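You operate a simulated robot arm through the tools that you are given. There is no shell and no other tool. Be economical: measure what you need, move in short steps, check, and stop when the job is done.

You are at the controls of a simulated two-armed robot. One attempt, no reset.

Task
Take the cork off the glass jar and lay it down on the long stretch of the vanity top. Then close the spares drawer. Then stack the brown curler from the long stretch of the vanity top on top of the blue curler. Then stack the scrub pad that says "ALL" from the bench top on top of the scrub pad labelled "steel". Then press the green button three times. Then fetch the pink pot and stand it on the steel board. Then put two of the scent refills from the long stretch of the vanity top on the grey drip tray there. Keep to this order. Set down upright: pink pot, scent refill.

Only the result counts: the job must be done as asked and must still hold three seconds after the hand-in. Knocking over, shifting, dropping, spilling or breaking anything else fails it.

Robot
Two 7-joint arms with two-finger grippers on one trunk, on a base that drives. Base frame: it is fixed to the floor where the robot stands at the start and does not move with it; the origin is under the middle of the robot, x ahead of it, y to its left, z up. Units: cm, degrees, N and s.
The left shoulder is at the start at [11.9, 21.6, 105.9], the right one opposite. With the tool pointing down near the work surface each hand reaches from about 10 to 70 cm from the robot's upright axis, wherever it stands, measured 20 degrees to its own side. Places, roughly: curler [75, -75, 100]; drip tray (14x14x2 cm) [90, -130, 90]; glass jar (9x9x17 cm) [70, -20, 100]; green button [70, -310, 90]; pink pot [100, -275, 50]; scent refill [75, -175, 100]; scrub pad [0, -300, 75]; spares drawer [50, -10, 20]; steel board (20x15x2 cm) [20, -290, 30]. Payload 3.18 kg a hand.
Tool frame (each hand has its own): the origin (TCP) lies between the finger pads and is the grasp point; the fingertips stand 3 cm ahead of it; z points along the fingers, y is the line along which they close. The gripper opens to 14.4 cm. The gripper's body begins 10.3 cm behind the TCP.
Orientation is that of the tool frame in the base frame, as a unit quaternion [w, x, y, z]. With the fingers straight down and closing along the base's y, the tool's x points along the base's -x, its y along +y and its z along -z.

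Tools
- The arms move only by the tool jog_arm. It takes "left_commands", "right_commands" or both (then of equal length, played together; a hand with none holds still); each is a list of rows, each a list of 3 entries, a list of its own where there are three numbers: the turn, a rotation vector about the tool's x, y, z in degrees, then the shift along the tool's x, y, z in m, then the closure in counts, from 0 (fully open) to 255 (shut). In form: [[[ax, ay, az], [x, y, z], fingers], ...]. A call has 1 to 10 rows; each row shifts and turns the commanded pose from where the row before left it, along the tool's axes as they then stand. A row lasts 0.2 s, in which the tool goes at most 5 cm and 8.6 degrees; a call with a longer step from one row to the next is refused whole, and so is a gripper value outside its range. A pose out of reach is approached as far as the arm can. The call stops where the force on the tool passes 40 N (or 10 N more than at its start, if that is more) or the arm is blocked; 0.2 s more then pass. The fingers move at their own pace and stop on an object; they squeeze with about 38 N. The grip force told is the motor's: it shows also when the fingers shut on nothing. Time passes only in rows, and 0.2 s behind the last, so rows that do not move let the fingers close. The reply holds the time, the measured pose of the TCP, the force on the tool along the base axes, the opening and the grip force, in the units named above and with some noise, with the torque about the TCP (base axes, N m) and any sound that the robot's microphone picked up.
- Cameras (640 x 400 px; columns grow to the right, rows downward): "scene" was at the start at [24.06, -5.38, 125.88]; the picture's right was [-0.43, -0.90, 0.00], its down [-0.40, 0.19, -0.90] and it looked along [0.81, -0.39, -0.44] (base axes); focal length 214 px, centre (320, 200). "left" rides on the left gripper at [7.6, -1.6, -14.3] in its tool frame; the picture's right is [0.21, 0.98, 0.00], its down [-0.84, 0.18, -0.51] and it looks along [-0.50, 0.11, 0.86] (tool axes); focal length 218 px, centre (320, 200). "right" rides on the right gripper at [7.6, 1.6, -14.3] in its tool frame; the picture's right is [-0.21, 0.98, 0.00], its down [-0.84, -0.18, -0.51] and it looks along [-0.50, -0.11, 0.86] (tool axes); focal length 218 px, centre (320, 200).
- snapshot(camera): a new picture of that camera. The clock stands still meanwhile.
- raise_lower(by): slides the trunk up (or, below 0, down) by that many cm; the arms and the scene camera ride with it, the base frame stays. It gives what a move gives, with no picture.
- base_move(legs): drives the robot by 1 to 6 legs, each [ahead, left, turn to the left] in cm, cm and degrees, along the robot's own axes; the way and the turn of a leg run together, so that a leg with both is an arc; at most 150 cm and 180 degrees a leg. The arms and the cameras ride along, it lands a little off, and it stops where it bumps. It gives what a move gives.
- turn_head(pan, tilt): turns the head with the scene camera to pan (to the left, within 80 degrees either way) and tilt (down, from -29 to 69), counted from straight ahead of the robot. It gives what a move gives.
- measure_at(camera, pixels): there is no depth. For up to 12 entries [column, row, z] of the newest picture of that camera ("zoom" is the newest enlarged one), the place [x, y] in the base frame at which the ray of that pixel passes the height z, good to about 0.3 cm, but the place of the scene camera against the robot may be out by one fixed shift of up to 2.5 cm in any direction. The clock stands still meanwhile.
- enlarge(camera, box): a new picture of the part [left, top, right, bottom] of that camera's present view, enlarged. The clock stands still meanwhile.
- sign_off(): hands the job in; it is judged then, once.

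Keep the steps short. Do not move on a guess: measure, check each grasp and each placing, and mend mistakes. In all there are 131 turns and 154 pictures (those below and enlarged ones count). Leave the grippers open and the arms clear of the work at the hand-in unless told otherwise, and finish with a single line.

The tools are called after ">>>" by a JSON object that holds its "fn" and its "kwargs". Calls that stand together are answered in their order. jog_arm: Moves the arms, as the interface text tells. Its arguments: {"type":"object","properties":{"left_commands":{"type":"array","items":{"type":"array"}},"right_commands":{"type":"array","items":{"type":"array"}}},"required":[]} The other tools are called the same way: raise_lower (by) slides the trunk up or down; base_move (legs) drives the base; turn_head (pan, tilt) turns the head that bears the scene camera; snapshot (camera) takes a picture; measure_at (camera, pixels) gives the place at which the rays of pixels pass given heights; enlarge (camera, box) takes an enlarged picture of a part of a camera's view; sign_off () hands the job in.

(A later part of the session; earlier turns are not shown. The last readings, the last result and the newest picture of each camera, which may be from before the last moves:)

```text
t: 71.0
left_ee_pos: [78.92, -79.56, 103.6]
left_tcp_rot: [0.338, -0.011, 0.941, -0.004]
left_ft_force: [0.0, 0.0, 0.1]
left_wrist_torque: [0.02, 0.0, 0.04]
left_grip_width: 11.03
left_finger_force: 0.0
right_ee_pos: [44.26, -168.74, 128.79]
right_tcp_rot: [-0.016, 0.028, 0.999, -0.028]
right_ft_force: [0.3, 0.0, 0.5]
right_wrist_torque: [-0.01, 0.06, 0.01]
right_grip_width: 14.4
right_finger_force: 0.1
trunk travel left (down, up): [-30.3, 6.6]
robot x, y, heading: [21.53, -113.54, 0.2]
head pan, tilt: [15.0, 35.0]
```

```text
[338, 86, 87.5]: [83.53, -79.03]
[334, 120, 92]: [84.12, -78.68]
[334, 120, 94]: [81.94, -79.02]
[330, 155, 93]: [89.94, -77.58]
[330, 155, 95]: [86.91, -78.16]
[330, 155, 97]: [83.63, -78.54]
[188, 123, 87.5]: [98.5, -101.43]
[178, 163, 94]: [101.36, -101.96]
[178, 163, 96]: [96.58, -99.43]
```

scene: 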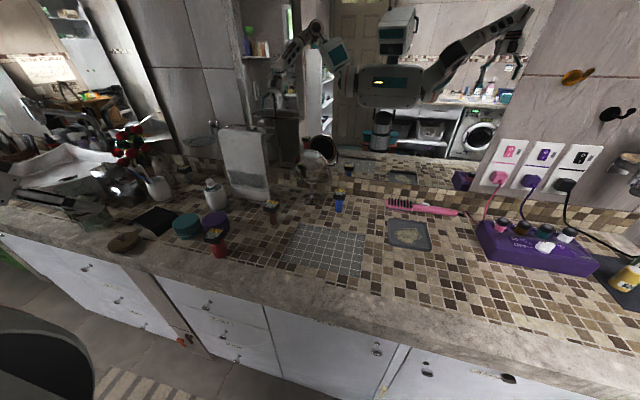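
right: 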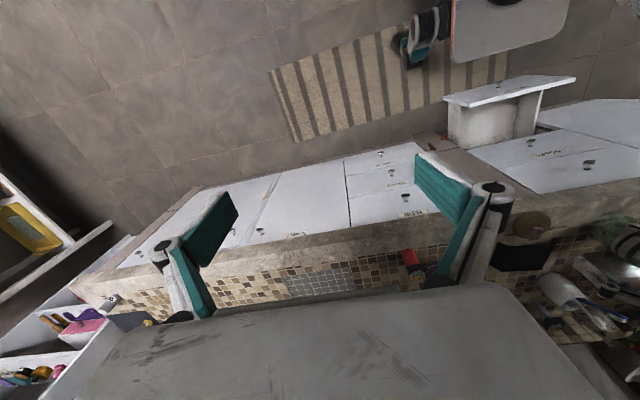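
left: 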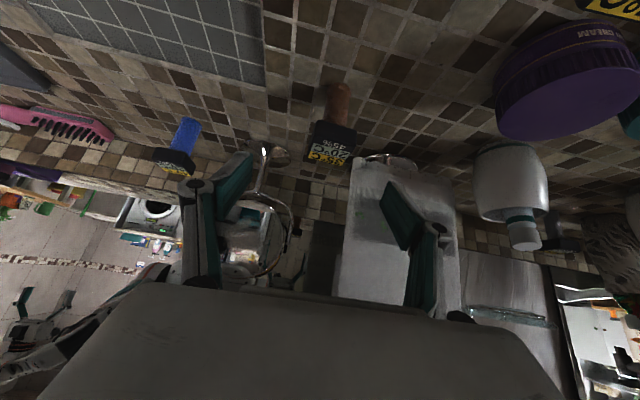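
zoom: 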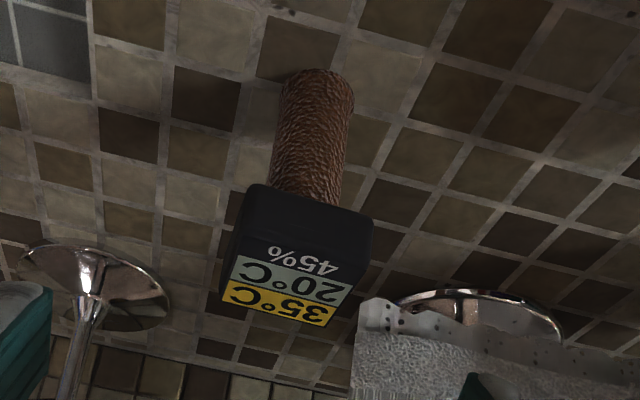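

The cap (about 5 cm wide, z≈93.5–97) is the part to grip. I advance along the fingers 6.5 cm, nearly in line, then check.

>>> {"fn": "jog_arm", "kwargs": {"left_commands": [[[0, 0, 0], [0, 0.004, 0.0325], 60], [[0, 0, 0], [0, 0.004, 0.0325], 60], [[0, 0, 0], [0, 0, 0], 60]]}}

>>> {"fn": "snapshot", "kwargs": {"camera": "left"}}

>>> {"fn": "enlarge", "kwargs": {"camera": "scene", "box": [230, 160, 330, 250]}}

```text
t: 71.8
left_ee_pos: [82.87, -78.67, 98.55]
left_tcp_rot: [0.339, -0.011, 0.941, -0.004]
left_ft_force: [0.6, -0.4, 0.2]
left_wrist_torque: [0.0, 0.01, -0.02]
left_grip_width: 11.04
left_finger_force: 0.1
right_ee_pos: [44.17, -168.68, 128.95]
right_tcp_rot: [-0.015, 0.028, 0.999, -0.028]
right_ft_force: [0.4, -0.3, -0.5]
right_wrist_torque: [0.0, -0.01, 0.0]
right_grip_width: 14.38
right_finger_force: 0.1
trunk travel left (down, up): [-30.3, 6.6]
robot x, y, heading: [21.44, -113.34, 0.1]
head pan, tilt: [15.0, 35.0]
```

```text
88 pictures are left
```

left: 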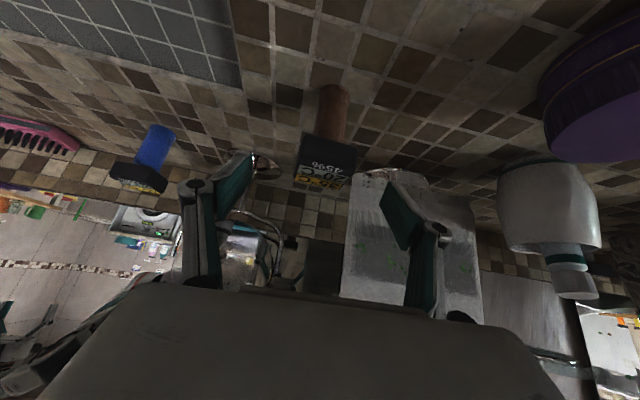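

```text
4.44 times, centred on (280, 205) of scene
```

zoom: 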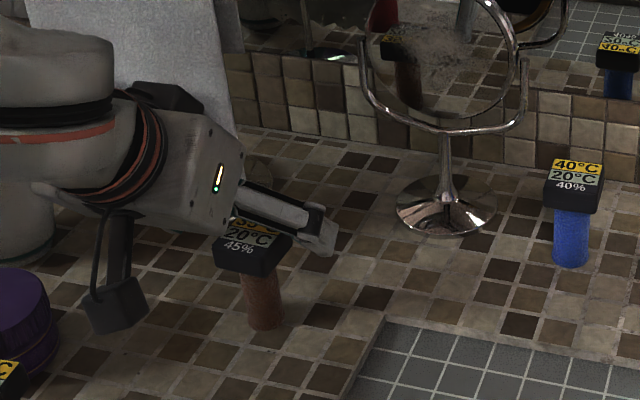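

>>> {"fn": "measure_at", "kwargs": {"camera": "left", "pixels": [[300, 180, 97], [355, 186, 97], [303, 137, 93.7], [358, 146, 93.7], [333, 88, 87.5], [322, 193, 97]]}}

>>> {"fn": "enlarge", "kwargs": {"camera": "left", "box": [270, 70, 400, 210]}}

```text
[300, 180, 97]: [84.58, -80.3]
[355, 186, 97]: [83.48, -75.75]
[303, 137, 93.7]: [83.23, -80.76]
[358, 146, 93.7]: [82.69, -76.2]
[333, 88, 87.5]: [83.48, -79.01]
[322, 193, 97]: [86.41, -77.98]
```

```text
2.86 times, centred on (335, 140) of left
```

zoom: 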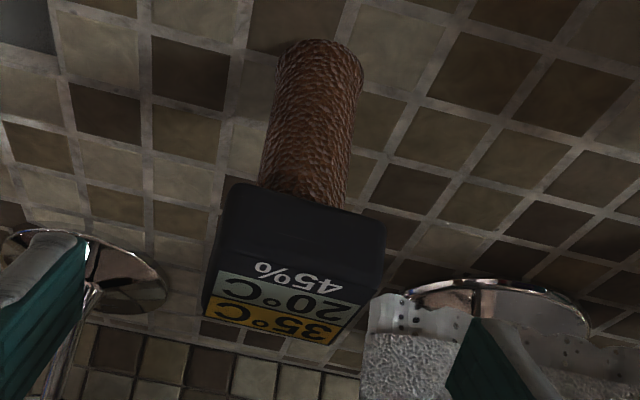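

Aligned (cap y −80.5…−76). Advance 3.7 cm and close.

>>> {"fn": "jog_arm", "kwargs": {"left_commands": [[[0, 0, 0], [0, 0.001, 0.02], 60], [[0, 0, 0], [0, 0.001, 0.017], 60], [[0, 0, 0], [0, 0, 0], 140], [[0, 0, 0], [0, 0, 0], 255], [[0, 0, 0], [0, 0, 0], 255]]}}

>>> {"fn": "enlarge", "kwargs": {"camera": "scene", "box": [230, 160, 330, 250]}}

>>> {"fn": "snapshot", "kwargs": {"camera": "left"}}

```text
t: 73.0
left_ee_pos: [85.39, -78.54, 95.61]
left_tcp_rot: [0.34, -0.011, 0.94, -0.005]
left_ft_force: [0.7, -0.4, 2.4]
left_wrist_torque: [0.04, 0.0, 0.0]
left_grip_width: 4.32
left_finger_force: 38.3
right_ee_pos: [44.14, -168.45, 128.88]
right_tcp_rot: [-0.015, 0.029, 0.999, -0.028]
right_ft_force: [0.2, -0.8, 0.1]
right_wrist_torque: [0.01, 0.0, 0.03]
right_grip_width: 14.41
right_finger_force: 0.1
trunk travel left (down, up): [-30.3, 6.6]
robot x, y, heading: [21.69, -113.43, 0.0]
head pan, tilt: [15.0, 35.0]
```

```text
4.44 times, centred on (280, 205) of scene
```

zoom: 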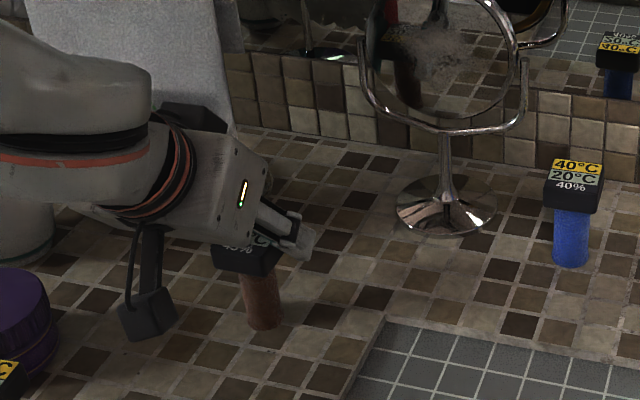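

```text
84 pictures are left
```

left: 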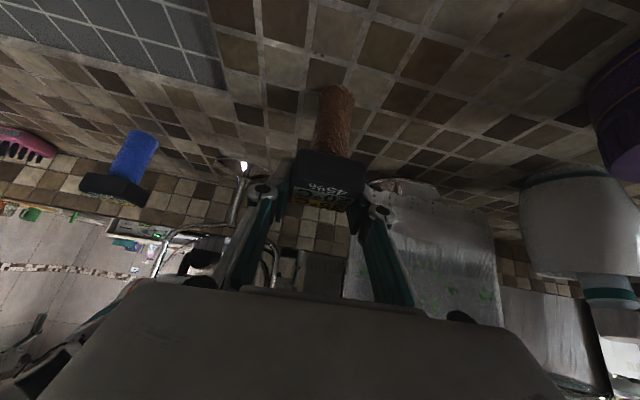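

Held (4.3 cm, 38 N). Lift 13 cm and look for the blue one from above.

>>> {"fn": "jog_arm", "kwargs": {"left_commands": [[[0, 0, 0], [-0.0127, 0, -0.0154], 255], [[0, 0, 0], [-0.0254, 0, -0.0309], 255], [[0, 0, 0], [-0.0254, 0, -0.0309], 255], [[0, 0, 0], [-0.019, 0, -0.0232], 255], [[0, 0, 0], [0, 0, 0], 255]]}}

>>> {"fn": "snapshot", "kwargs": {"camera": "left"}}

>>> {"fn": "enlarge", "kwargs": {"camera": "scene", "box": [230, 130, 390, 250]}}

```text
t: 74.2
left_ee_pos: [85.23, -78.17, 108.61]
left_tcp_rot: [0.338, -0.012, 0.941, -0.005]
left_ft_force: [0.1, 0.6, -1.3]
left_wrist_torque: [0.0, -0.01, 0.0]
left_grip_width: 4.34
left_finger_force: 37.9
right_ee_pos: [44.19, -168.59, 128.84]
right_tcp_rot: [-0.016, 0.028, 0.999, -0.029]
right_ft_force: [0.0, 0.5, 0.9]
right_wrist_torque: [-0.01, 0.01, -0.02]
right_grip_width: 14.39
right_finger_force: 0.2
trunk travel left (down, up): [-30.3, 6.6]
robot x, y, heading: [21.47, -113.72, 0.1]
head pan, tilt: [15.0, 35.0]
```

```text
83 pictures are left
```

left: 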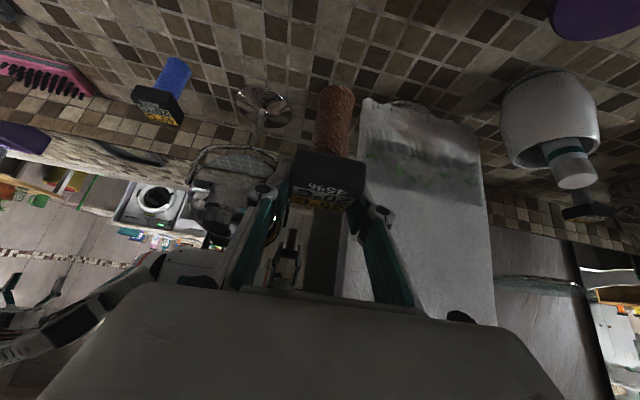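

```text
3.33 times, centred on (310, 190) of scene
```

zoom: 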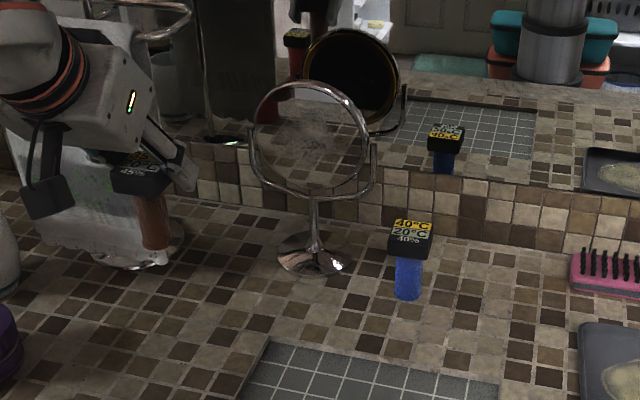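

Brown hangs upright. I shift sideways to y≈−101.5 (staying at x 85, in front of the mirror), and look again.

>>> {"fn": "jog_arm", "kwargs": {"left_commands": [[[0, 0, 0], [-0.006, -0.0466, -0.0077], 255], [[0, 0, 0], [0, -0.0466, 0], 255], [[0, 0, 0], [0, -0.0466, 0], 255], [[0, 0, 0], [0, -0.0466, 0], 255], [[0, 0, 0], [0, -0.0466, 0], 255], [[0, 0, 0], [0, 0, 0], 255]]}}

>>> {"fn": "snapshot", "kwargs": {"camera": "left"}}

>>> {"fn": "enlarge", "kwargs": {"camera": "scene", "box": [270, 130, 400, 240]}}

```text
t: 75.7
left_ee_pos: [84.91, -98.28, 110.04]
left_tcp_rot: [0.338, -0.011, 0.941, -0.005]
left_ft_force: [0.2, -0.9, -1.5]
left_wrist_torque: [0.01, 0.0, 0.0]
left_grip_width: 4.36
left_finger_force: 38.5
left hand out of reach, approached as far as the arm can: row 5
right_ee_pos: [44.22, -168.63, 128.85]
right_tcp_rot: [-0.015, 0.028, 0.999, -0.028]
right_ft_force: [0.6, 0.4, 0.1]
right_wrist_torque: [0.05, 0.01, 0.02]
right_grip_width: 14.39
right_finger_force: 0.0
trunk travel left (down, up): [-30.3, 6.6]
robot x, y, heading: [21.67, -113.47, -0.0]
head pan, tilt: [15.0, 35.0]
```

```text
81 pictures are left
```

left: 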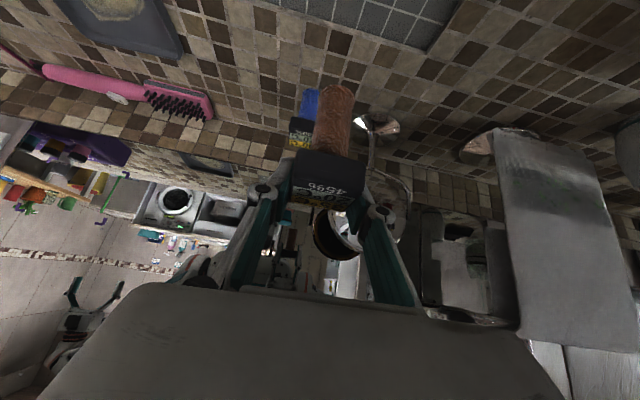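

```text
3.64 times, centred on (335, 185) of scene
```

zoom: 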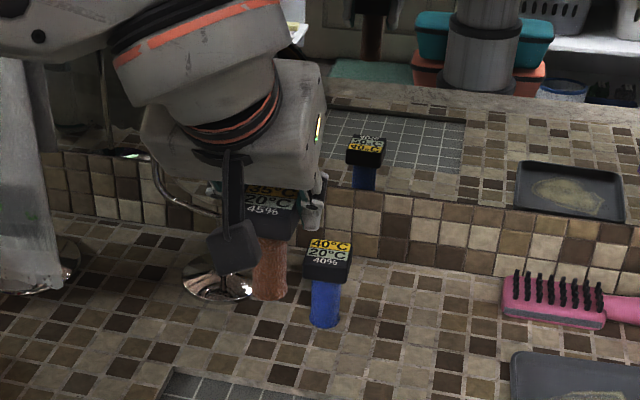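

The arm is at its limit crossing inward. I drive the base 16 cm right and bring the hand back left accordingly.

>>> {"fn": "base_move", "kwargs": {"legs": [[0, -16, 0]]}}

>>> {"fn": "jog_arm", "kwargs": {"left_commands": [[[0, 0, 0], [0, 0.043, 0], 255], [[0, 0, 0], [0, 0.043, 0], 255], [[0, 0, 0], [0, 0.042, 0], 255], [[0, 0, 0], [0, 0, 0], 255]]}}

>>> {"fn": "snapshot", "kwargs": {"camera": "left"}}

>>> {"fn": "snapshot", "kwargs": {"camera": "scene"}}

```text
t: 77.7
left_ee_pos: [84.83, -113.94, 110.02]
left_tcp_rot: [0.339, -0.012, 0.941, -0.005]
left_ft_force: [-0.6, 0.8, -1.1]
left_wrist_torque: [0.05, -0.03, 0.02]
left_grip_width: 4.32
left_finger_force: 37.4
right_ee_pos: [44.14, -184.36, 128.9]
right_tcp_rot: [-0.015, 0.027, 0.999, -0.029]
right_ft_force: [0.5, 0.4, 0.1]
right_wrist_torque: [0.03, 0.02, -0.01]
right_grip_width: 14.42
right_finger_force: 0.0
trunk travel left (down, up): [-30.3, 6.6]
robot x, y, heading: [21.75, -129.27, 0.1]
head pan, tilt: [15.0, 35.0]
```

```text
t: 78.7
left_ee_pos: [84.49, -101.09, 109.74]
left_tcp_rot: [0.338, -0.012, 0.941, -0.005]
left_ft_force: [0.8, -0.2, -1.6]
left_wrist_torque: [0.02, -0.02, 0.06]
left_grip_width: 4.37
left_finger_force: 37.9
right_ee_pos: [44.22, -184.34, 128.96]
right_tcp_rot: [-0.016, 0.028, 0.999, -0.029]
right_ft_force: [0.7, -0.1, 0.3]
right_wrist_torque: [-0.01, 0.02, -0.04]
right_grip_width: 14.4
right_finger_force: 0.1
trunk travel left (down, up): [-30.3, 6.6]
robot x, y, heading: [21.72, -129.64, 0.1]
head pan, tilt: [15.0, 35.0]
```

```text
79 pictures are left
```

left: 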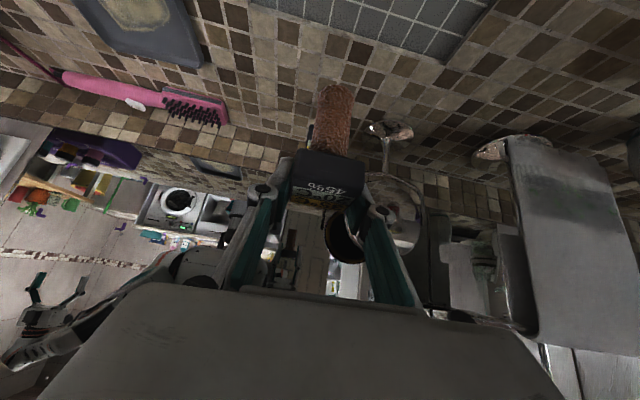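

```text
78 pictures are left
```

scene: 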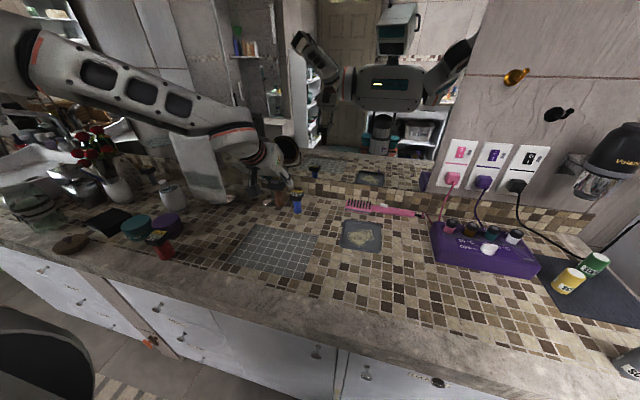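

The blue one is hidden behind the held brown. I shift the hand 7 cm right to see it and measure it properly.

>>> {"fn": "jog_arm", "kwargs": {"left_commands": [[[0, 0, 0], [0, -0.04, 0], 255], [[0, 0, 0], [0, -0.035, 0], 255], [[0, 0, 0], [0, 0, 0], 255]]}}

>>> {"fn": "enlarge", "kwargs": {"camera": "left", "box": [280, 60, 460, 220]}}

>>> {"fn": "enlarge", "kwargs": {"camera": "scene", "box": [240, 150, 350, 240]}}

```text
t: 79.5
left_ee_pos: [84.53, -108.7, 110.09]
left_tcp_rot: [0.338, -0.012, 0.941, -0.005]
left_ft_force: [-0.6, 0.4, -0.7]
left_wrist_torque: [0.0, -0.03, 0.03]
left_grip_width: 4.28
left_finger_force: 38.1
right_ee_pos: [44.27, -184.27, 128.83]
right_tcp_rot: [-0.015, 0.028, 0.999, -0.029]
right_ft_force: [1.0, -0.9, 0.0]
right_wrist_torque: [0.07, -0.04, 0.06]
right_grip_width: 14.38
right_finger_force: 0.1
trunk travel left (down, up): [-30.3, 6.6]
robot x, y, heading: [21.74, -128.85, -0.2]
head pan, tilt: [15.0, 35.0]
```

```text
2.50 times, centred on (370, 140) of left
```

zoom: 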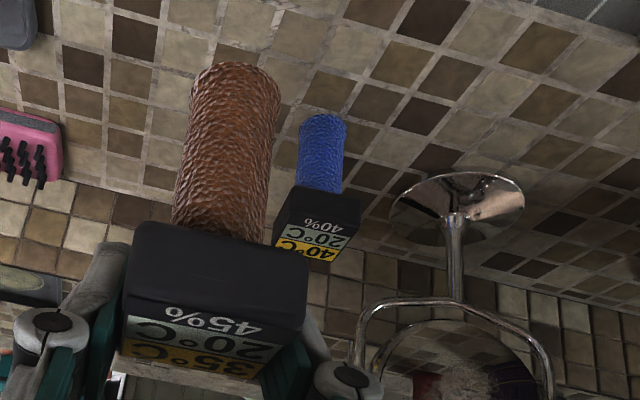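

```text
4.44 times, centred on (295, 195) of scene
```

zoom: 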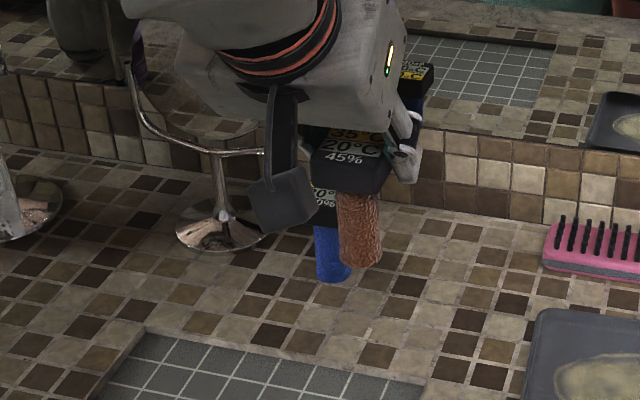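

>>> {"fn": "measure_at", "kwargs": {"camera": "left", "pixels": [[371.6, 106.5, 87.5], [362.8, 111, 87.5], [381.2, 111, 87.5], [357.2, 134, 93.7], [386.8, 139.2, 93.7], [352, 160, 97], [376, 164.8, 97], [355, 150, 97], [384, 155, 97]]}}

>>> {"fn": "measure_at", "kwargs": {"camera": "zoom", "pixels": [[333, 281, 87.5]]}}

```text
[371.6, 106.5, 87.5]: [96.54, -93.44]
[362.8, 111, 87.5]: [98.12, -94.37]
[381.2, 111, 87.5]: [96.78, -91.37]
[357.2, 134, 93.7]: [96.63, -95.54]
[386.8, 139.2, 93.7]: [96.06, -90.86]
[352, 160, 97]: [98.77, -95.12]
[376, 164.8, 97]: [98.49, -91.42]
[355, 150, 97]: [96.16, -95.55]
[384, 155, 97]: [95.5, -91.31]
```

```text
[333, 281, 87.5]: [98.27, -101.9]
```

Note the enlarged picture doesn't update "left", so correcting by −7.6 in y: blue centre ≈(98.1, −101.0), top ≈96. I go back to y −101 and forward to x 98.4 at z≈109.

>>> {"fn": "jog_arm", "kwargs": {"left_commands": [[[0, 0, 0], [0, 0.039, 0], 255], [[0, 0, 0], [0, 0.038, 0], 255], [[0, 0, 0], [-0.0268, 0, 0.0221], 255], [[0, 0, 0], [-0.0268, 0, 0.0221], 255], [[0, 0, 0], [-0.0268, 0, 0.0221], 255], [[0, 0, 0], [-0.0268, 0, 0.0221], 255], [[0, 0, 0], [0, 0, 0], 255]]}}

>>> {"fn": "snapshot", "kwargs": {"camera": "left"}}

>>> {"fn": "enlarge", "kwargs": {"camera": "scene", "box": [240, 150, 350, 240]}}

```text
t: 81.1
left_ee_pos: [98.55, -100.63, 109.81]
left_tcp_rot: [0.339, -0.011, 0.941, -0.005]
left_ft_force: [0.0, -0.6, -1.8]
left_wrist_torque: [0.0, -0.04, -0.01]
left_grip_width: 4.32
left_finger_force: 38.1
right_ee_pos: [44.2, -184.3, 128.86]
right_tcp_rot: [-0.015, 0.027, 0.999, -0.028]
right_ft_force: [-0.3, -0.1, -0.3]
right_wrist_torque: [0.0, 0.0, 0.01]
right_grip_width: 14.4
right_finger_force: 0.1
trunk travel left (down, up): [-30.3, 6.6]
robot x, y, heading: [21.96, -129.24, 0.2]
head pan, tilt: [15.0, 35.0]
```

```text
75 pictures are left
```

left: 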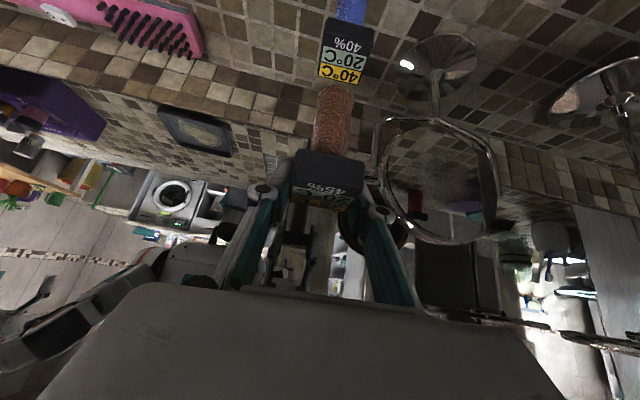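

```text
4.44 times, centred on (295, 195) of scene
```

zoom: 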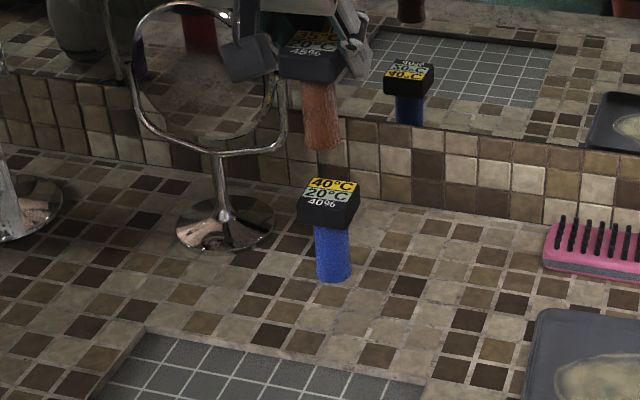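

>>> {"fn": "measure_at", "kwargs": {"camera": "left", "pixels": [[346, 55, 95.5], [346, 55, 96.5], [327, 20, 93], [373, 30, 93], [318, 77, 96], [360, 87, 96], [350, 20, 93], [372, 160, 104], [372, 160, 102]]}}

>>> {"fn": "enlarge", "kwargs": {"camera": "left", "box": [290, 0, 420, 120]}}

```text
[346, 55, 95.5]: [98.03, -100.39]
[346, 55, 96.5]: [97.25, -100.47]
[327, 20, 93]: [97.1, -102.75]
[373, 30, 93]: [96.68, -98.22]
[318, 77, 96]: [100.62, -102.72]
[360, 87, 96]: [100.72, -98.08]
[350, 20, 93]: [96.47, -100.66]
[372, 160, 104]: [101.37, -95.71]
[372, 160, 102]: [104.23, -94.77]
```

```text
3.33 times, centred on (355, 60) of left
```

zoom: 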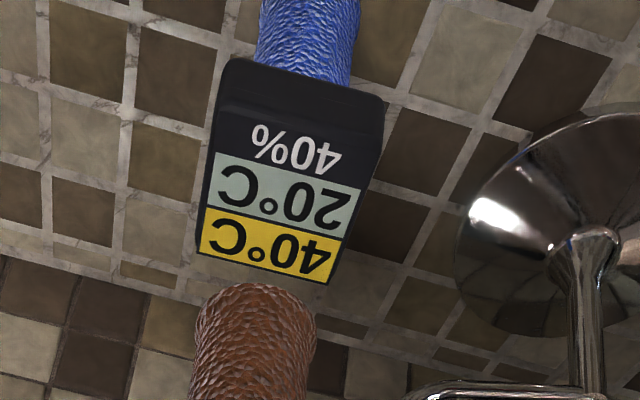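

Blue cap centre ≈(98.6, −100.5) — aligned with the held brown. Lowering 4.3 cm, then gently.

>>> {"fn": "jog_arm", "kwargs": {"left_commands": [[[0, 0, 0], [0.0127, 0, 0.0154], 255], [[0, 0, 0], [0.0095, 0, 0.0116], 255], [[0, 0, 0], [0.0051, 0, 0.0062], 255], [[0, 0, 0], [0, 0, 0], 255]]}}

>>> {"fn": "enlarge", "kwargs": {"camera": "left", "box": [290, 0, 420, 120]}}

>>> {"fn": "enlarge", "kwargs": {"camera": "scene", "box": [270, 150, 350, 230]}}

```text
t: 82.1
left_ee_pos: [98.51, -100.68, 105.43]
left_tcp_rot: [0.337, -0.012, 0.941, -0.005]
left_ft_force: [-0.9, -0.8, -2.8]
left_wrist_torque: [-0.02, -0.06, -0.03]
left_grip_width: 4.32
left_finger_force: 37.9
right_ee_pos: [44.21, -184.29, 128.85]
right_tcp_rot: [-0.015, 0.028, 0.999, -0.03]
right_ft_force: [0.7, 0.8, 0.3]
right_wrist_torque: [0.02, 0.0, 0.01]
right_grip_width: 14.38
right_finger_force: 0.0
trunk travel left (down, up): [-30.3, 6.6]
robot x, y, heading: [21.62, -129.0, 0.0]
head pan, tilt: [15.0, 35.0]
```

```text
3.33 times, centred on (355, 60) of left
```

zoom: 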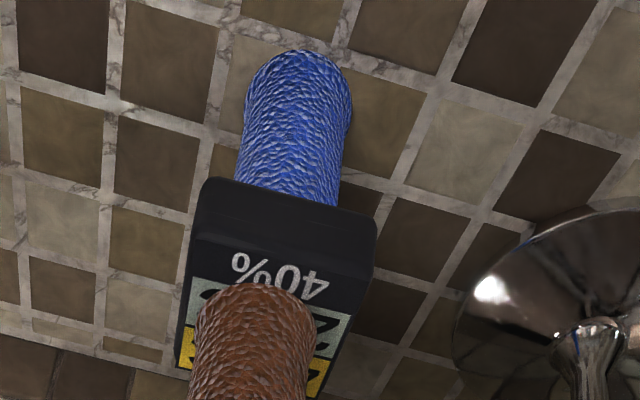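

```text
5.00 times, centred on (310, 190) of scene
```

zoom: 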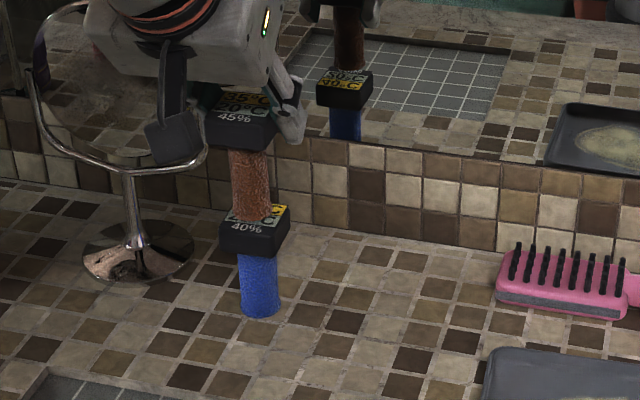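

Well aligned, ~1 cm to go. Lower in small steps.

>>> {"fn": "jog_arm", "kwargs": {"left_commands": [[[0, 0, 0], [0.0032, 0, 0.0039], 255], [[0, 0, 0], [0.0025, 0, 0.0031], 255], [[0, 0, 0], [0, 0, 0], 255]]}}

>>> {"fn": "enlarge", "kwargs": {"camera": "left", "box": [290, 0, 420, 120]}}

```text
t: 82.9
left_ee_pos: [98.44, -100.73, 104.69]
left_tcp_rot: [0.338, -0.012, 0.941, -0.005]
left_ft_force: [0.3, -0.9, -1.4]
left_wrist_torque: [0.0, -0.05, -0.01]
left_grip_width: 4.32
left_finger_force: 38.3
right_ee_pos: [44.3, -184.31, 128.98]
right_tcp_rot: [-0.015, 0.027, 0.999, -0.029]
right_ft_force: [0.0, 0.2, -0.4]
right_wrist_torque: [-0.02, -0.01, 0.0]
right_grip_width: 14.42
right_finger_force: 0.1
trunk travel left (down, up): [-30.3, 6.6]
robot x, y, heading: [21.2, -129.4, -0.1]
head pan, tilt: [15.0, 35.0]
```

```text
3.33 times, centred on (355, 60) of left
```

zoom: 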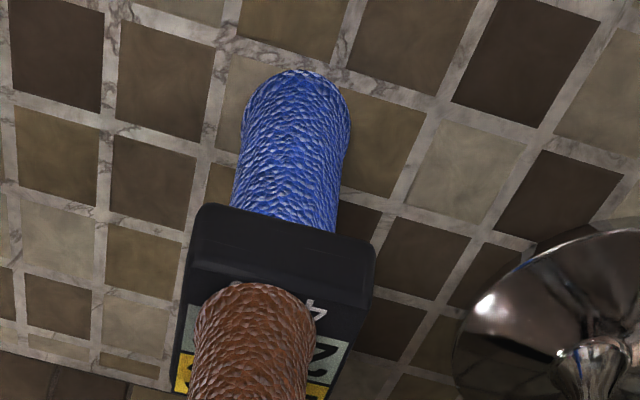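

Brown sits about 0.4 cm to −y of centre; I shift +0.4 cm in y and continue down.

>>> {"fn": "jog_arm", "kwargs": {"left_commands": [[[0, 0, 0], [0, 0.004, 0], 255], [[0, 0, 0], [0.0019, 0, 0.0023], 255], [[0, 0, 0], [0.0019, 0, 0.0023], 255], [[0, 0, 0], [0, 0, 0], 255]]}}

>>> {"fn": "enlarge", "kwargs": {"camera": "left", "box": [290, 0, 420, 120]}}

```text
t: 83.9
left_ee_pos: [98.32, -100.35, 104.4]
left_tcp_rot: [0.342, -0.011, 0.94, -0.006]
left_ft_force: [-1.1, 1.9, 15.1]
left_wrist_torque: [0.34, 0.44, -0.05]
left_grip_width: 4.34
left_finger_force: 37.7
right_ee_pos: [44.04, -184.2, 128.9]
right_tcp_rot: [-0.014, 0.027, 0.999, -0.028]
right_ft_force: [0.0, -0.9, -0.2]
right_wrist_torque: [0.01, 0.01, 0.01]
right_grip_width: 14.43
right_finger_force: 0.1
trunk travel left (down, up): [-30.3, 6.6]
robot x, y, heading: [21.47, -129.22, 0.2]
head pan, tilt: [15.0, 35.0]
```

```text
3.33 times, centred on (355, 60) of left
```

zoom: 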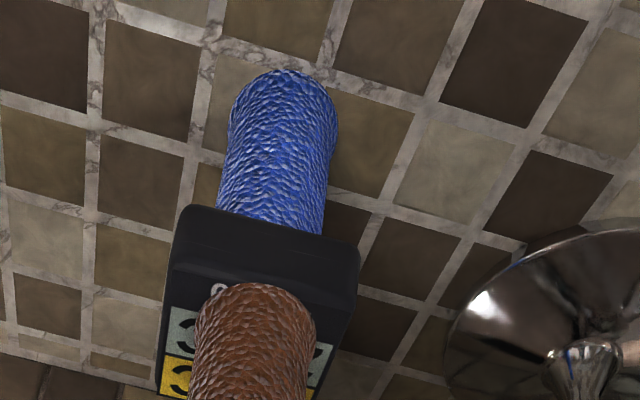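

Contact (15 N), centred. Ease up 2 mm, open a little (to ~6 cm), then withdraw along the fingers.

>>> {"fn": "jog_arm", "kwargs": {"left_commands": [[[0, 0, 0], [-0.0012, 0, -0.0015], 255], [[0, 0, 0], [0, 0, 0], 190], [[0, 0, 0], [0, 0, 0], 155], [[0, 0, 0], [0, 0, 0], 150], [[0, 0, 0], [0, 0, -0.02], 150], [[0, 0, 0], [0, 0, -0.04], 150], [[0, 0, 0], [0, 0, -0.045], 150], [[0, 0, 0], [0, 0, 0], 150]]}}

>>> {"fn": "snapshot", "kwargs": {"camera": "left"}}

>>> {"fn": "enlarge", "kwargs": {"camera": "scene", "box": [240, 130, 350, 230]}}

```text
t: 85.7
left_ee_pos: [91.76, -100.39, 112.19]
left_tcp_rot: [0.339, -0.012, 0.941, -0.005]
left_ft_force: [-0.5, 0.0, -0.1]
left_wrist_torque: [-0.01, -0.01, 0.01]
left_grip_width: 5.96
left_finger_force: 0.1
right_ee_pos: [44.48, -184.21, 128.88]
right_tcp_rot: [-0.015, 0.027, 0.999, -0.029]
right_ft_force: [0.4, 0.5, 0.1]
right_wrist_torque: [0.03, 0.05, -0.02]
right_grip_width: 14.38
right_finger_force: 0.0
trunk travel left (down, up): [-30.3, 6.6]
robot x, y, heading: [21.96, -129.11, 0.0]
head pan, tilt: [15.0, 35.0]
```

```text
68 pictures are left
```

left: 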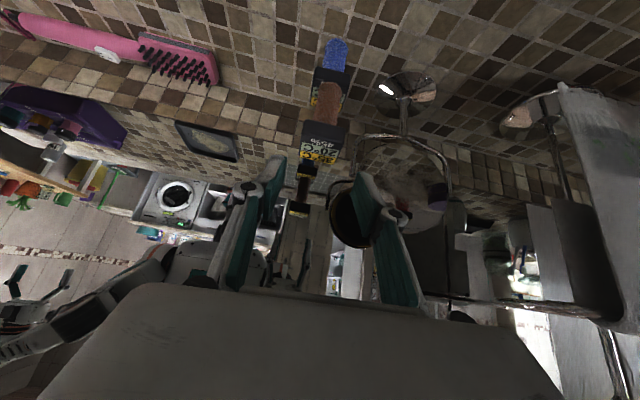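

```text
4.00 times, centred on (295, 180) of scene
```

zoom: 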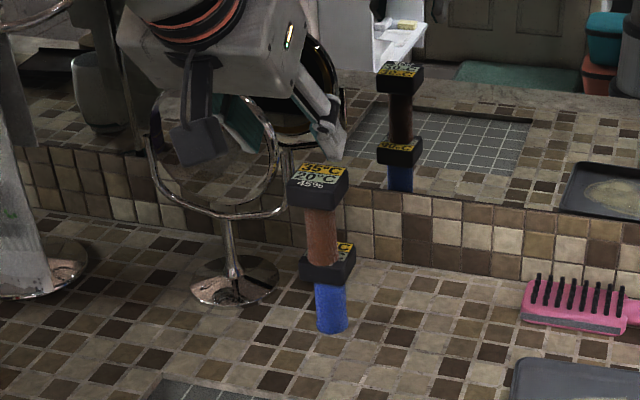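

Stack stands. I retract the left hand 36 cm back, drive 18 cm back, and look to the right side of the room.

>>> {"fn": "jog_arm", "kwargs": {"left_commands": [[[0, 0, 0], [0.0347, 0, -0.0286], 150], [[0, 0, 0], [0.0347, 0, -0.0286], 150], [[0, 0, 0], [0.0347, 0, -0.0286], 150], [[0, 0, 0], [0.0347, 0, -0.0286], 150], [[0, 0, 0], [0.0347, 0, -0.0286], 150], [[0, 0, 0], [0.0347, 0, -0.0286], 150], [[0, 0, 0], [0.0347, 0, -0.0286], 0], [[0, 0, 0], [0.0347, 0, -0.0286], 0]]}}

>>> {"fn": "base_move", "kwargs": {"legs": [[-18, 0, 0]]}}

>>> {"fn": "turn_head", "kwargs": {"pan": -65, "tilt": 25}}

>>> {"fn": "snapshot", "kwargs": {"camera": "scene"}}

```text
t: 87.5
left_ee_pos: [66.28, -101.41, 117.72]
left_tcp_rot: [0.338, -0.012, 0.941, -0.006]
left_ft_force: [-0.8, -0.1, 0.2]
left_wrist_torque: [-0.04, 0.0, 0.01]
left_grip_width: 14.38
left_finger_force: 0.1
left hand out of reach, approached as far as the arm can: row 6, 7, 8
right_ee_pos: [44.19, -184.29, 128.92]
right_tcp_rot: [-0.014, 0.027, 0.999, -0.029]
right_ft_force: [-0.1, 0.0, 0.4]
right_wrist_torque: [0.01, -0.01, -0.01]
right_grip_width: 14.41
right_finger_force: 0.0
trunk travel left (down, up): [-30.3, 6.6]
robot x, y, heading: [21.56, -129.4, -0.0]
head pan, tilt: [15.0, 35.0]
```

```text
t: 89.0
left_ee_pos: [48.22, -101.58, 117.73]
left_tcp_rot: [0.338, -0.012, 0.941, -0.005]
left_ft_force: [-0.3, -0.5, 0.0]
left_wrist_torque: [0.01, -0.01, 0.01]
left_grip_width: 14.42
left_finger_force: 0.1
right_ee_pos: [26.21, -184.32, 128.97]
right_tcp_rot: [-0.014, 0.027, 0.999, -0.029]
right_ft_force: [-0.3, -0.4, 0.7]
right_wrist_torque: [-0.01, -0.02, 0.01]
right_grip_width: 14.42
right_finger_force: 0.1
trunk travel left (down, up): [-30.3, 6.6]
robot x, y, heading: [3.72, -129.14, 0.2]
head pan, tilt: [15.0, 35.0]
```

```text
t: 90.5
left_ee_pos: [48.31, -101.54, 117.78]
left_tcp_rot: [0.337, -0.012, 0.941, -0.005]
left_ft_force: [-0.5, 0.0, 0.2]
left_wrist_torque: [0.01, 0.0, 0.03]
left_grip_width: 14.41
left_finger_force: 0.0
right_ee_pos: [26.3, -184.4, 129.02]
right_tcp_rot: [-0.015, 0.028, 0.999, -0.028]
right_ft_force: [0.4, -0.6, -0.6]
right_wrist_torque: [0.0, 0.01, -0.01]
right_grip_width: 14.38
right_finger_force: 0.0
trunk travel left (down, up): [-30.3, 6.6]
robot x, y, heading: [4.09, -129.08, -0.0]
head pan, tilt: [-65.0, 25.0]
```

```text
66 pictures are left
```

scene: 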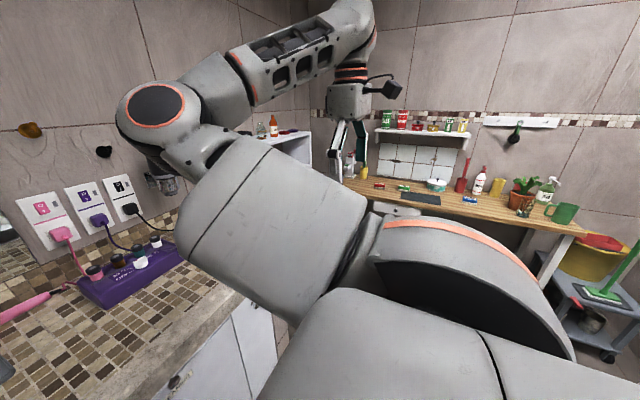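

The bench is along the far wall at y≈−310. I turn right by 40° and look further right to see whether there is room for the full turn.

>>> {"fn": "base_move", "kwargs": {"legs": [[0, 0, -40]]}}

>>> {"fn": "turn_head", "kwargs": {"pan": -78, "tilt": 25}}

>>> {"fn": "snapshot", "kwargs": {"camera": "scene"}}

```text
t: 92.8
left_ee_pos: [55.8, -136.5, 117.74]
left_tcp_rot: [0.315, 0.311, 0.889, -0.12]
left_ft_force: [-0.2, -0.5, -0.6]
left_wrist_torque: [-0.01, -0.02, -0.01]
left_grip_width: 14.41
left_finger_force: 0.0
right_ee_pos: [-14.22, -185.92, 128.85]
right_tcp_rot: [-0.024, 0.366, 0.93, -0.021]
right_ft_force: [0.3, -0.2, -1.7]
right_wrist_torque: [0.03, -0.01, 0.02]
right_grip_width: 14.37
right_finger_force: 0.1
trunk travel left (down, up): [-30.3, 6.6]
robot x, y, heading: [3.62, -129.32, -39.6]
head pan, tilt: [-65.0, 25.0]
```

```text
t: 93.5
left_ee_pos: [55.78, -136.56, 117.66]
left_tcp_rot: [0.315, 0.31, 0.889, -0.12]
left_ft_force: [0.4, 0.5, -0.4]
left_wrist_torque: [-0.01, -0.01, -0.05]
left_grip_width: 14.41
left_finger_force: 0.0
right_ee_pos: [-14.15, -185.96, 128.88]
right_tcp_rot: [-0.024, 0.366, 0.93, -0.022]
right_ft_force: [-0.7, 0.2, -0.6]
right_wrist_torque: [0.02, 0.02, -0.02]
right_grip_width: 14.41
right_finger_force: 0.1
trunk travel left (down, up): [-30.3, 6.6]
robot x, y, heading: [3.47, -129.22, -39.6]
head pan, tilt: [-78.0, 25.0]
```

```text
65 pictures are left
```

scene: 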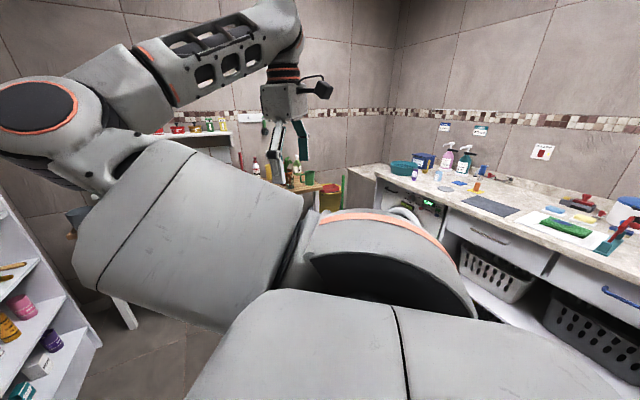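

A laundry counter lies behind, low enough under the raised arms. I turn 50° more and look ahead.

>>> {"fn": "base_move", "kwargs": {"legs": [[0, 0, -50]]}}

>>> {"fn": "turn_head", "kwargs": {"pan": 0, "tilt": 20}}

>>> {"fn": "snapshot", "kwargs": {"camera": "scene"}}

>>> {"fn": "enlarge", "kwargs": {"camera": "scene", "box": [190, 110, 450, 250]}}

```text
t: 96.1
left_ee_pos: [32.27, -173.5, 117.66]
left_tcp_rot: [0.237, 0.651, 0.68, -0.24]
left_ft_force: [-0.1, -0.1, -0.4]
left_wrist_torque: [0.01, 0.02, -0.02]
left_grip_width: 14.39
left_finger_force: 0.0
right_ee_pos: [-50.87, -152.77, 128.96]
right_tcp_rot: [-0.03, 0.72, 0.693, -0.009]
right_ft_force: [-0.8, -0.5, -0.1]
right_wrist_torque: [-0.02, 0.02, 0.02]
right_grip_width: 14.41
right_finger_force: 0.0
trunk travel left (down, up): [-30.3, 6.6]
robot x, y, heading: [3.79, -129.1, -89.1]
head pan, tilt: [-78.0, 25.0]
```

```text
t: 97.7
left_ee_pos: [32.27, -173.42, 117.78]
left_tcp_rot: [0.238, 0.651, 0.68, -0.24]
left_ft_force: [0.0, 0.4, 0.3]
left_wrist_torque: [0.0, 0.02, 0.01]
left_grip_width: 14.39
left_finger_force: 0.1
right_ee_pos: [-50.89, -152.75, 128.74]
right_tcp_rot: [-0.031, 0.72, 0.693, -0.01]
right_ft_force: [-0.3, -0.5, 0.0]
right_wrist_torque: [0.01, -0.04, -0.03]
right_grip_width: 14.4
right_finger_force: 0.1
trunk travel left (down, up): [-30.3, 6.6]
robot x, y, heading: [3.86, -129.44, -88.8]
head pan, tilt: [0.0, 20.0]
```

```text
64 pictures are left
```

scene: 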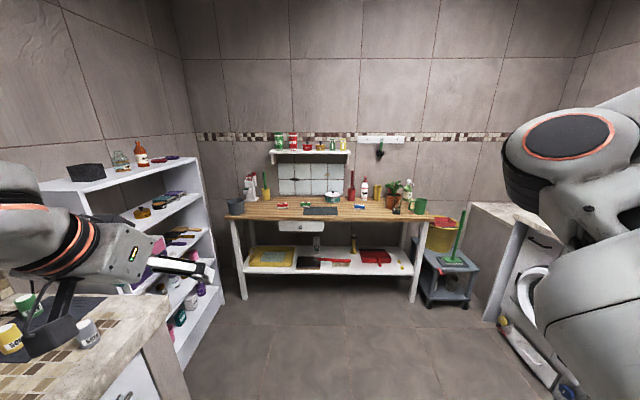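

```text
2.46 times, centred on (320, 180) of scene
```

zoom: 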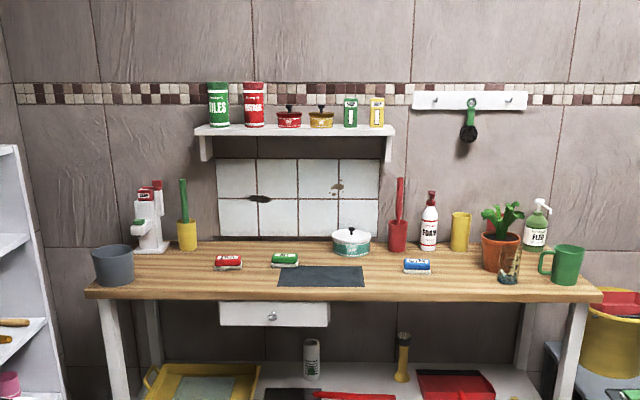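

I see the bench with scrub pads red, green, blue. I enlarge them and measure positions.

>>> {"fn": "enlarge", "kwargs": {"camera": "scene", "box": [260, 185, 380, 225]}}

>>> {"fn": "measure_at", "kwargs": {"camera": "scene", "pixels": [[283, 206, 75], [306, 205, 75], [360, 207, 75], [226, 218, 73], [433, 218, 73], [320, 219, 73], [250, 188, 90], [210, 265, 90]]}}

```text
5.33 times, centred on (320, 205) of scene
```

zoom: 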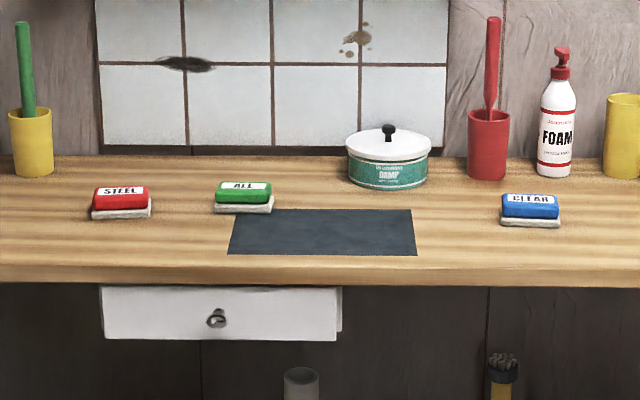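

```text
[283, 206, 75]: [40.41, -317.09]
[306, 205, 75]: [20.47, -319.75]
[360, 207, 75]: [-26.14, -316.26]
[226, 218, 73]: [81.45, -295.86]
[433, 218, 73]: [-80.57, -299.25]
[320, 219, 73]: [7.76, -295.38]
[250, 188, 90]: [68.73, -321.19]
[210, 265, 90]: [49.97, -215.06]
```

Steel ≈(40,−317), ALL ≈(20,−320), bench front y≈−295, z≈73. To keep the left elbow clear of the refills and shelf I strafe 14 cm right first, then drive ahead 65.

>>> {"fn": "base_move", "kwargs": {"legs": [[0, -14, 0], [65, 0, 0]]}}

>>> {"fn": "turn_head", "kwargs": {"pan": 20, "tilt": 30}}

>>> {"fn": "snapshot", "kwargs": {"camera": "scene"}}

```text
t: 102.8
left_ee_pos: [19.02, -239.03, 117.66]
left_tcp_rot: [0.236, 0.654, 0.678, -0.24]
left_ft_force: [0.1, 0.5, 0.7]
left_wrist_torque: [0.0, 0.04, -0.05]
left_grip_width: 14.39
left_finger_force: 0.0
right_ee_pos: [-63.96, -217.94, 128.84]
right_tcp_rot: [-0.032, 0.722, 0.692, -0.01]
right_ft_force: [-0.7, -0.3, 0.3]
right_wrist_torque: [0.0, -0.01, 0.0]
right_grip_width: 14.43
right_finger_force: 0.1
trunk travel left (down, up): [-30.3, 6.6]
robot x, y, heading: [-9.45, -194.34, -89.3]
head pan, tilt: [0.0, 20.0]
```

```text
t: 103.6
left_ee_pos: [18.97, -238.99, 117.76]
left_tcp_rot: [0.236, 0.654, 0.677, -0.241]
left_ft_force: [0.9, -0.1, 0.0]
left_wrist_torque: [-0.01, 0.03, -0.02]
left_grip_width: 14.42
left_finger_force: 0.0
right_ee_pos: [-63.91, -217.99, 128.92]
right_tcp_rot: [-0.031, 0.723, 0.69, -0.01]
right_ft_force: [-0.5, 0.2, -0.1]
right_wrist_torque: [0.0, 0.0, 0.0]
right_grip_width: 14.42
right_finger_force: 0.1
trunk travel left (down, up): [-30.3, 6.6]
robot x, y, heading: [-8.83, -195.04, -89.5]
head pan, tilt: [20.0, 30.0]
```

```text
61 pictures are left
```

scene: 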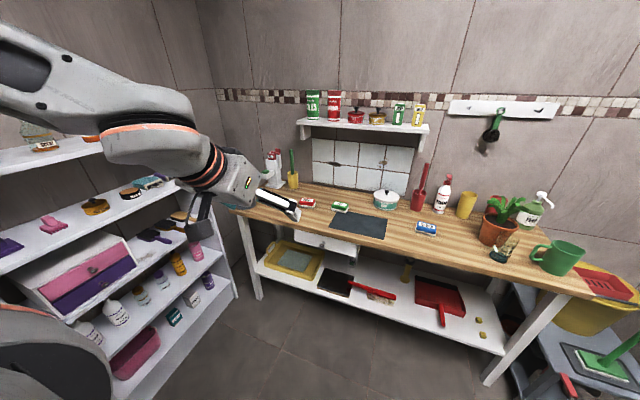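

Clear. Drive 48 cm further ahead, lower the trunk 15 cm, then look with the hand camera and the head.

>>> {"fn": "base_move", "kwargs": {"legs": [[48, 0, 0]]}}

>>> {"fn": "raise_lower", "kwargs": {"by": -15}}

>>> {"fn": "turn_head", "kwargs": {"pan": 20, "tilt": 40}}

>>> {"fn": "snapshot", "kwargs": {"camera": "left"}}

>>> {"fn": "snapshot", "kwargs": {"camera": "scene"}}

```text
t: 106.4
left_ee_pos: [19.71, -286.89, 117.68]
left_tcp_rot: [0.236, 0.653, 0.678, -0.241]
left_ft_force: [0.1, 0.2, -0.3]
left_wrist_torque: [0.01, -0.02, 0.01]
left_grip_width: 14.4
left_finger_force: 0.1
right_ee_pos: [-63.4, -265.9, 128.9]
right_tcp_rot: [-0.031, 0.721, 0.692, -0.011]
right_ft_force: [-0.7, 0.2, 0.6]
right_wrist_torque: [0.05, 0.0, 0.01]
right_grip_width: 14.42
right_finger_force: 0.0
trunk travel left (down, up): [-30.3, 6.6]
robot x, y, heading: [-8.14, -242.38, -89.3]
head pan, tilt: [20.0, 30.0]
```

```text
t: 108.2
left_ee_pos: [19.8, -289.97, 91.38]
left_tcp_rot: [0.139, 0.68, 0.706, -0.141]
left_ft_force: [0.5, 0.1, 0.3]
left_wrist_torque: [-0.05, 0.01, 0.01]
left_grip_width: 14.43
left_finger_force: 0.0
right_ee_pos: [-63.31, -265.65, 114.04]
right_tcp_rot: [-0.029, 0.722, 0.691, -0.012]
right_ft_force: [0.3, 0.6, -0.8]
right_wrist_torque: [-0.01, 0.01, -0.01]
right_grip_width: 14.41
right_finger_force: 0.1
trunk travel left (down, up): [-15.3, 21.6]
robot x, y, heading: [-8.4, -242.62, -89.3]
head pan, tilt: [20.0, 30.0]
```

```text
t: 108.9
left_ee_pos: [19.81, -289.92, 91.14]
left_tcp_rot: [0.138, 0.679, 0.707, -0.141]
left_ft_force: [-0.1, 0.4, 0.5]
left_wrist_torque: [-0.02, 0.04, -0.01]
left_grip_width: 14.39
left_finger_force: 0.0
right_ee_pos: [-63.21, -265.82, 113.93]
right_tcp_rot: [-0.031, 0.722, 0.692, -0.011]
right_ft_force: [-0.5, -0.1, -0.6]
right_wrist_torque: [0.0, 0.01, 0.03]
right_grip_width: 14.37
right_finger_force: 0.0
trunk travel left (down, up): [-15.3, 21.6]
robot x, y, heading: [-8.19, -242.87, -89.3]
head pan, tilt: [20.0, 40.0]
```

```text
60 pictures are left
```

left: 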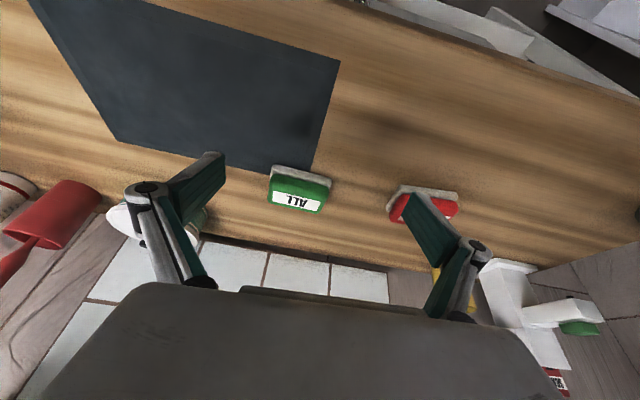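

```text
59 pictures are left
```

scene: 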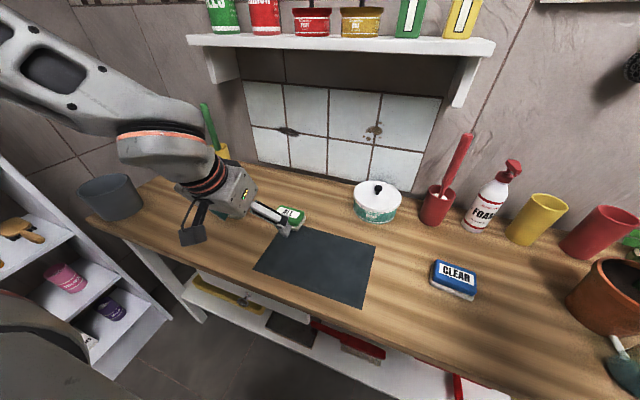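

ALL pad at left (300,190), STEEL at (425,205). I measure their corners.

>>> {"fn": "measure_at", "kwargs": {"camera": "left", "pixels": [[273, 166, 74], [332, 178, 74], [267, 203, 77], [322, 212, 77], [300, 190, 77], [273, 166, 73], [398, 187, 74], [459, 193, 74], [388, 213, 77], [455, 218, 77]]}}

>>> {"fn": "enlarge", "kwargs": {"camera": "left", "box": [250, 150, 350, 230]}}

>>> {"fn": "measure_at", "kwargs": {"camera": "scene", "pixels": [[290, 213, 77], [318, 273, 73]]}}

```text
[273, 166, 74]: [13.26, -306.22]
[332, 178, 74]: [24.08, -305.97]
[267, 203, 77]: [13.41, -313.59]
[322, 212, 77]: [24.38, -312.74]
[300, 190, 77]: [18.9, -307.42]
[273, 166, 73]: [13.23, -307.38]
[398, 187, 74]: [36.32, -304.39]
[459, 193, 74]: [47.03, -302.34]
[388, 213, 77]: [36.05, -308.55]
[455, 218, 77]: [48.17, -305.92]
```

```text
5.00 times, centred on (300, 190) of left
```

zoom: 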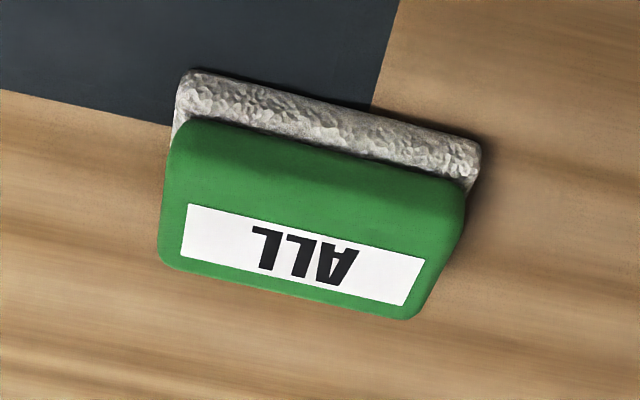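

```text
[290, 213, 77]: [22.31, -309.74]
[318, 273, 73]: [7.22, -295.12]
```

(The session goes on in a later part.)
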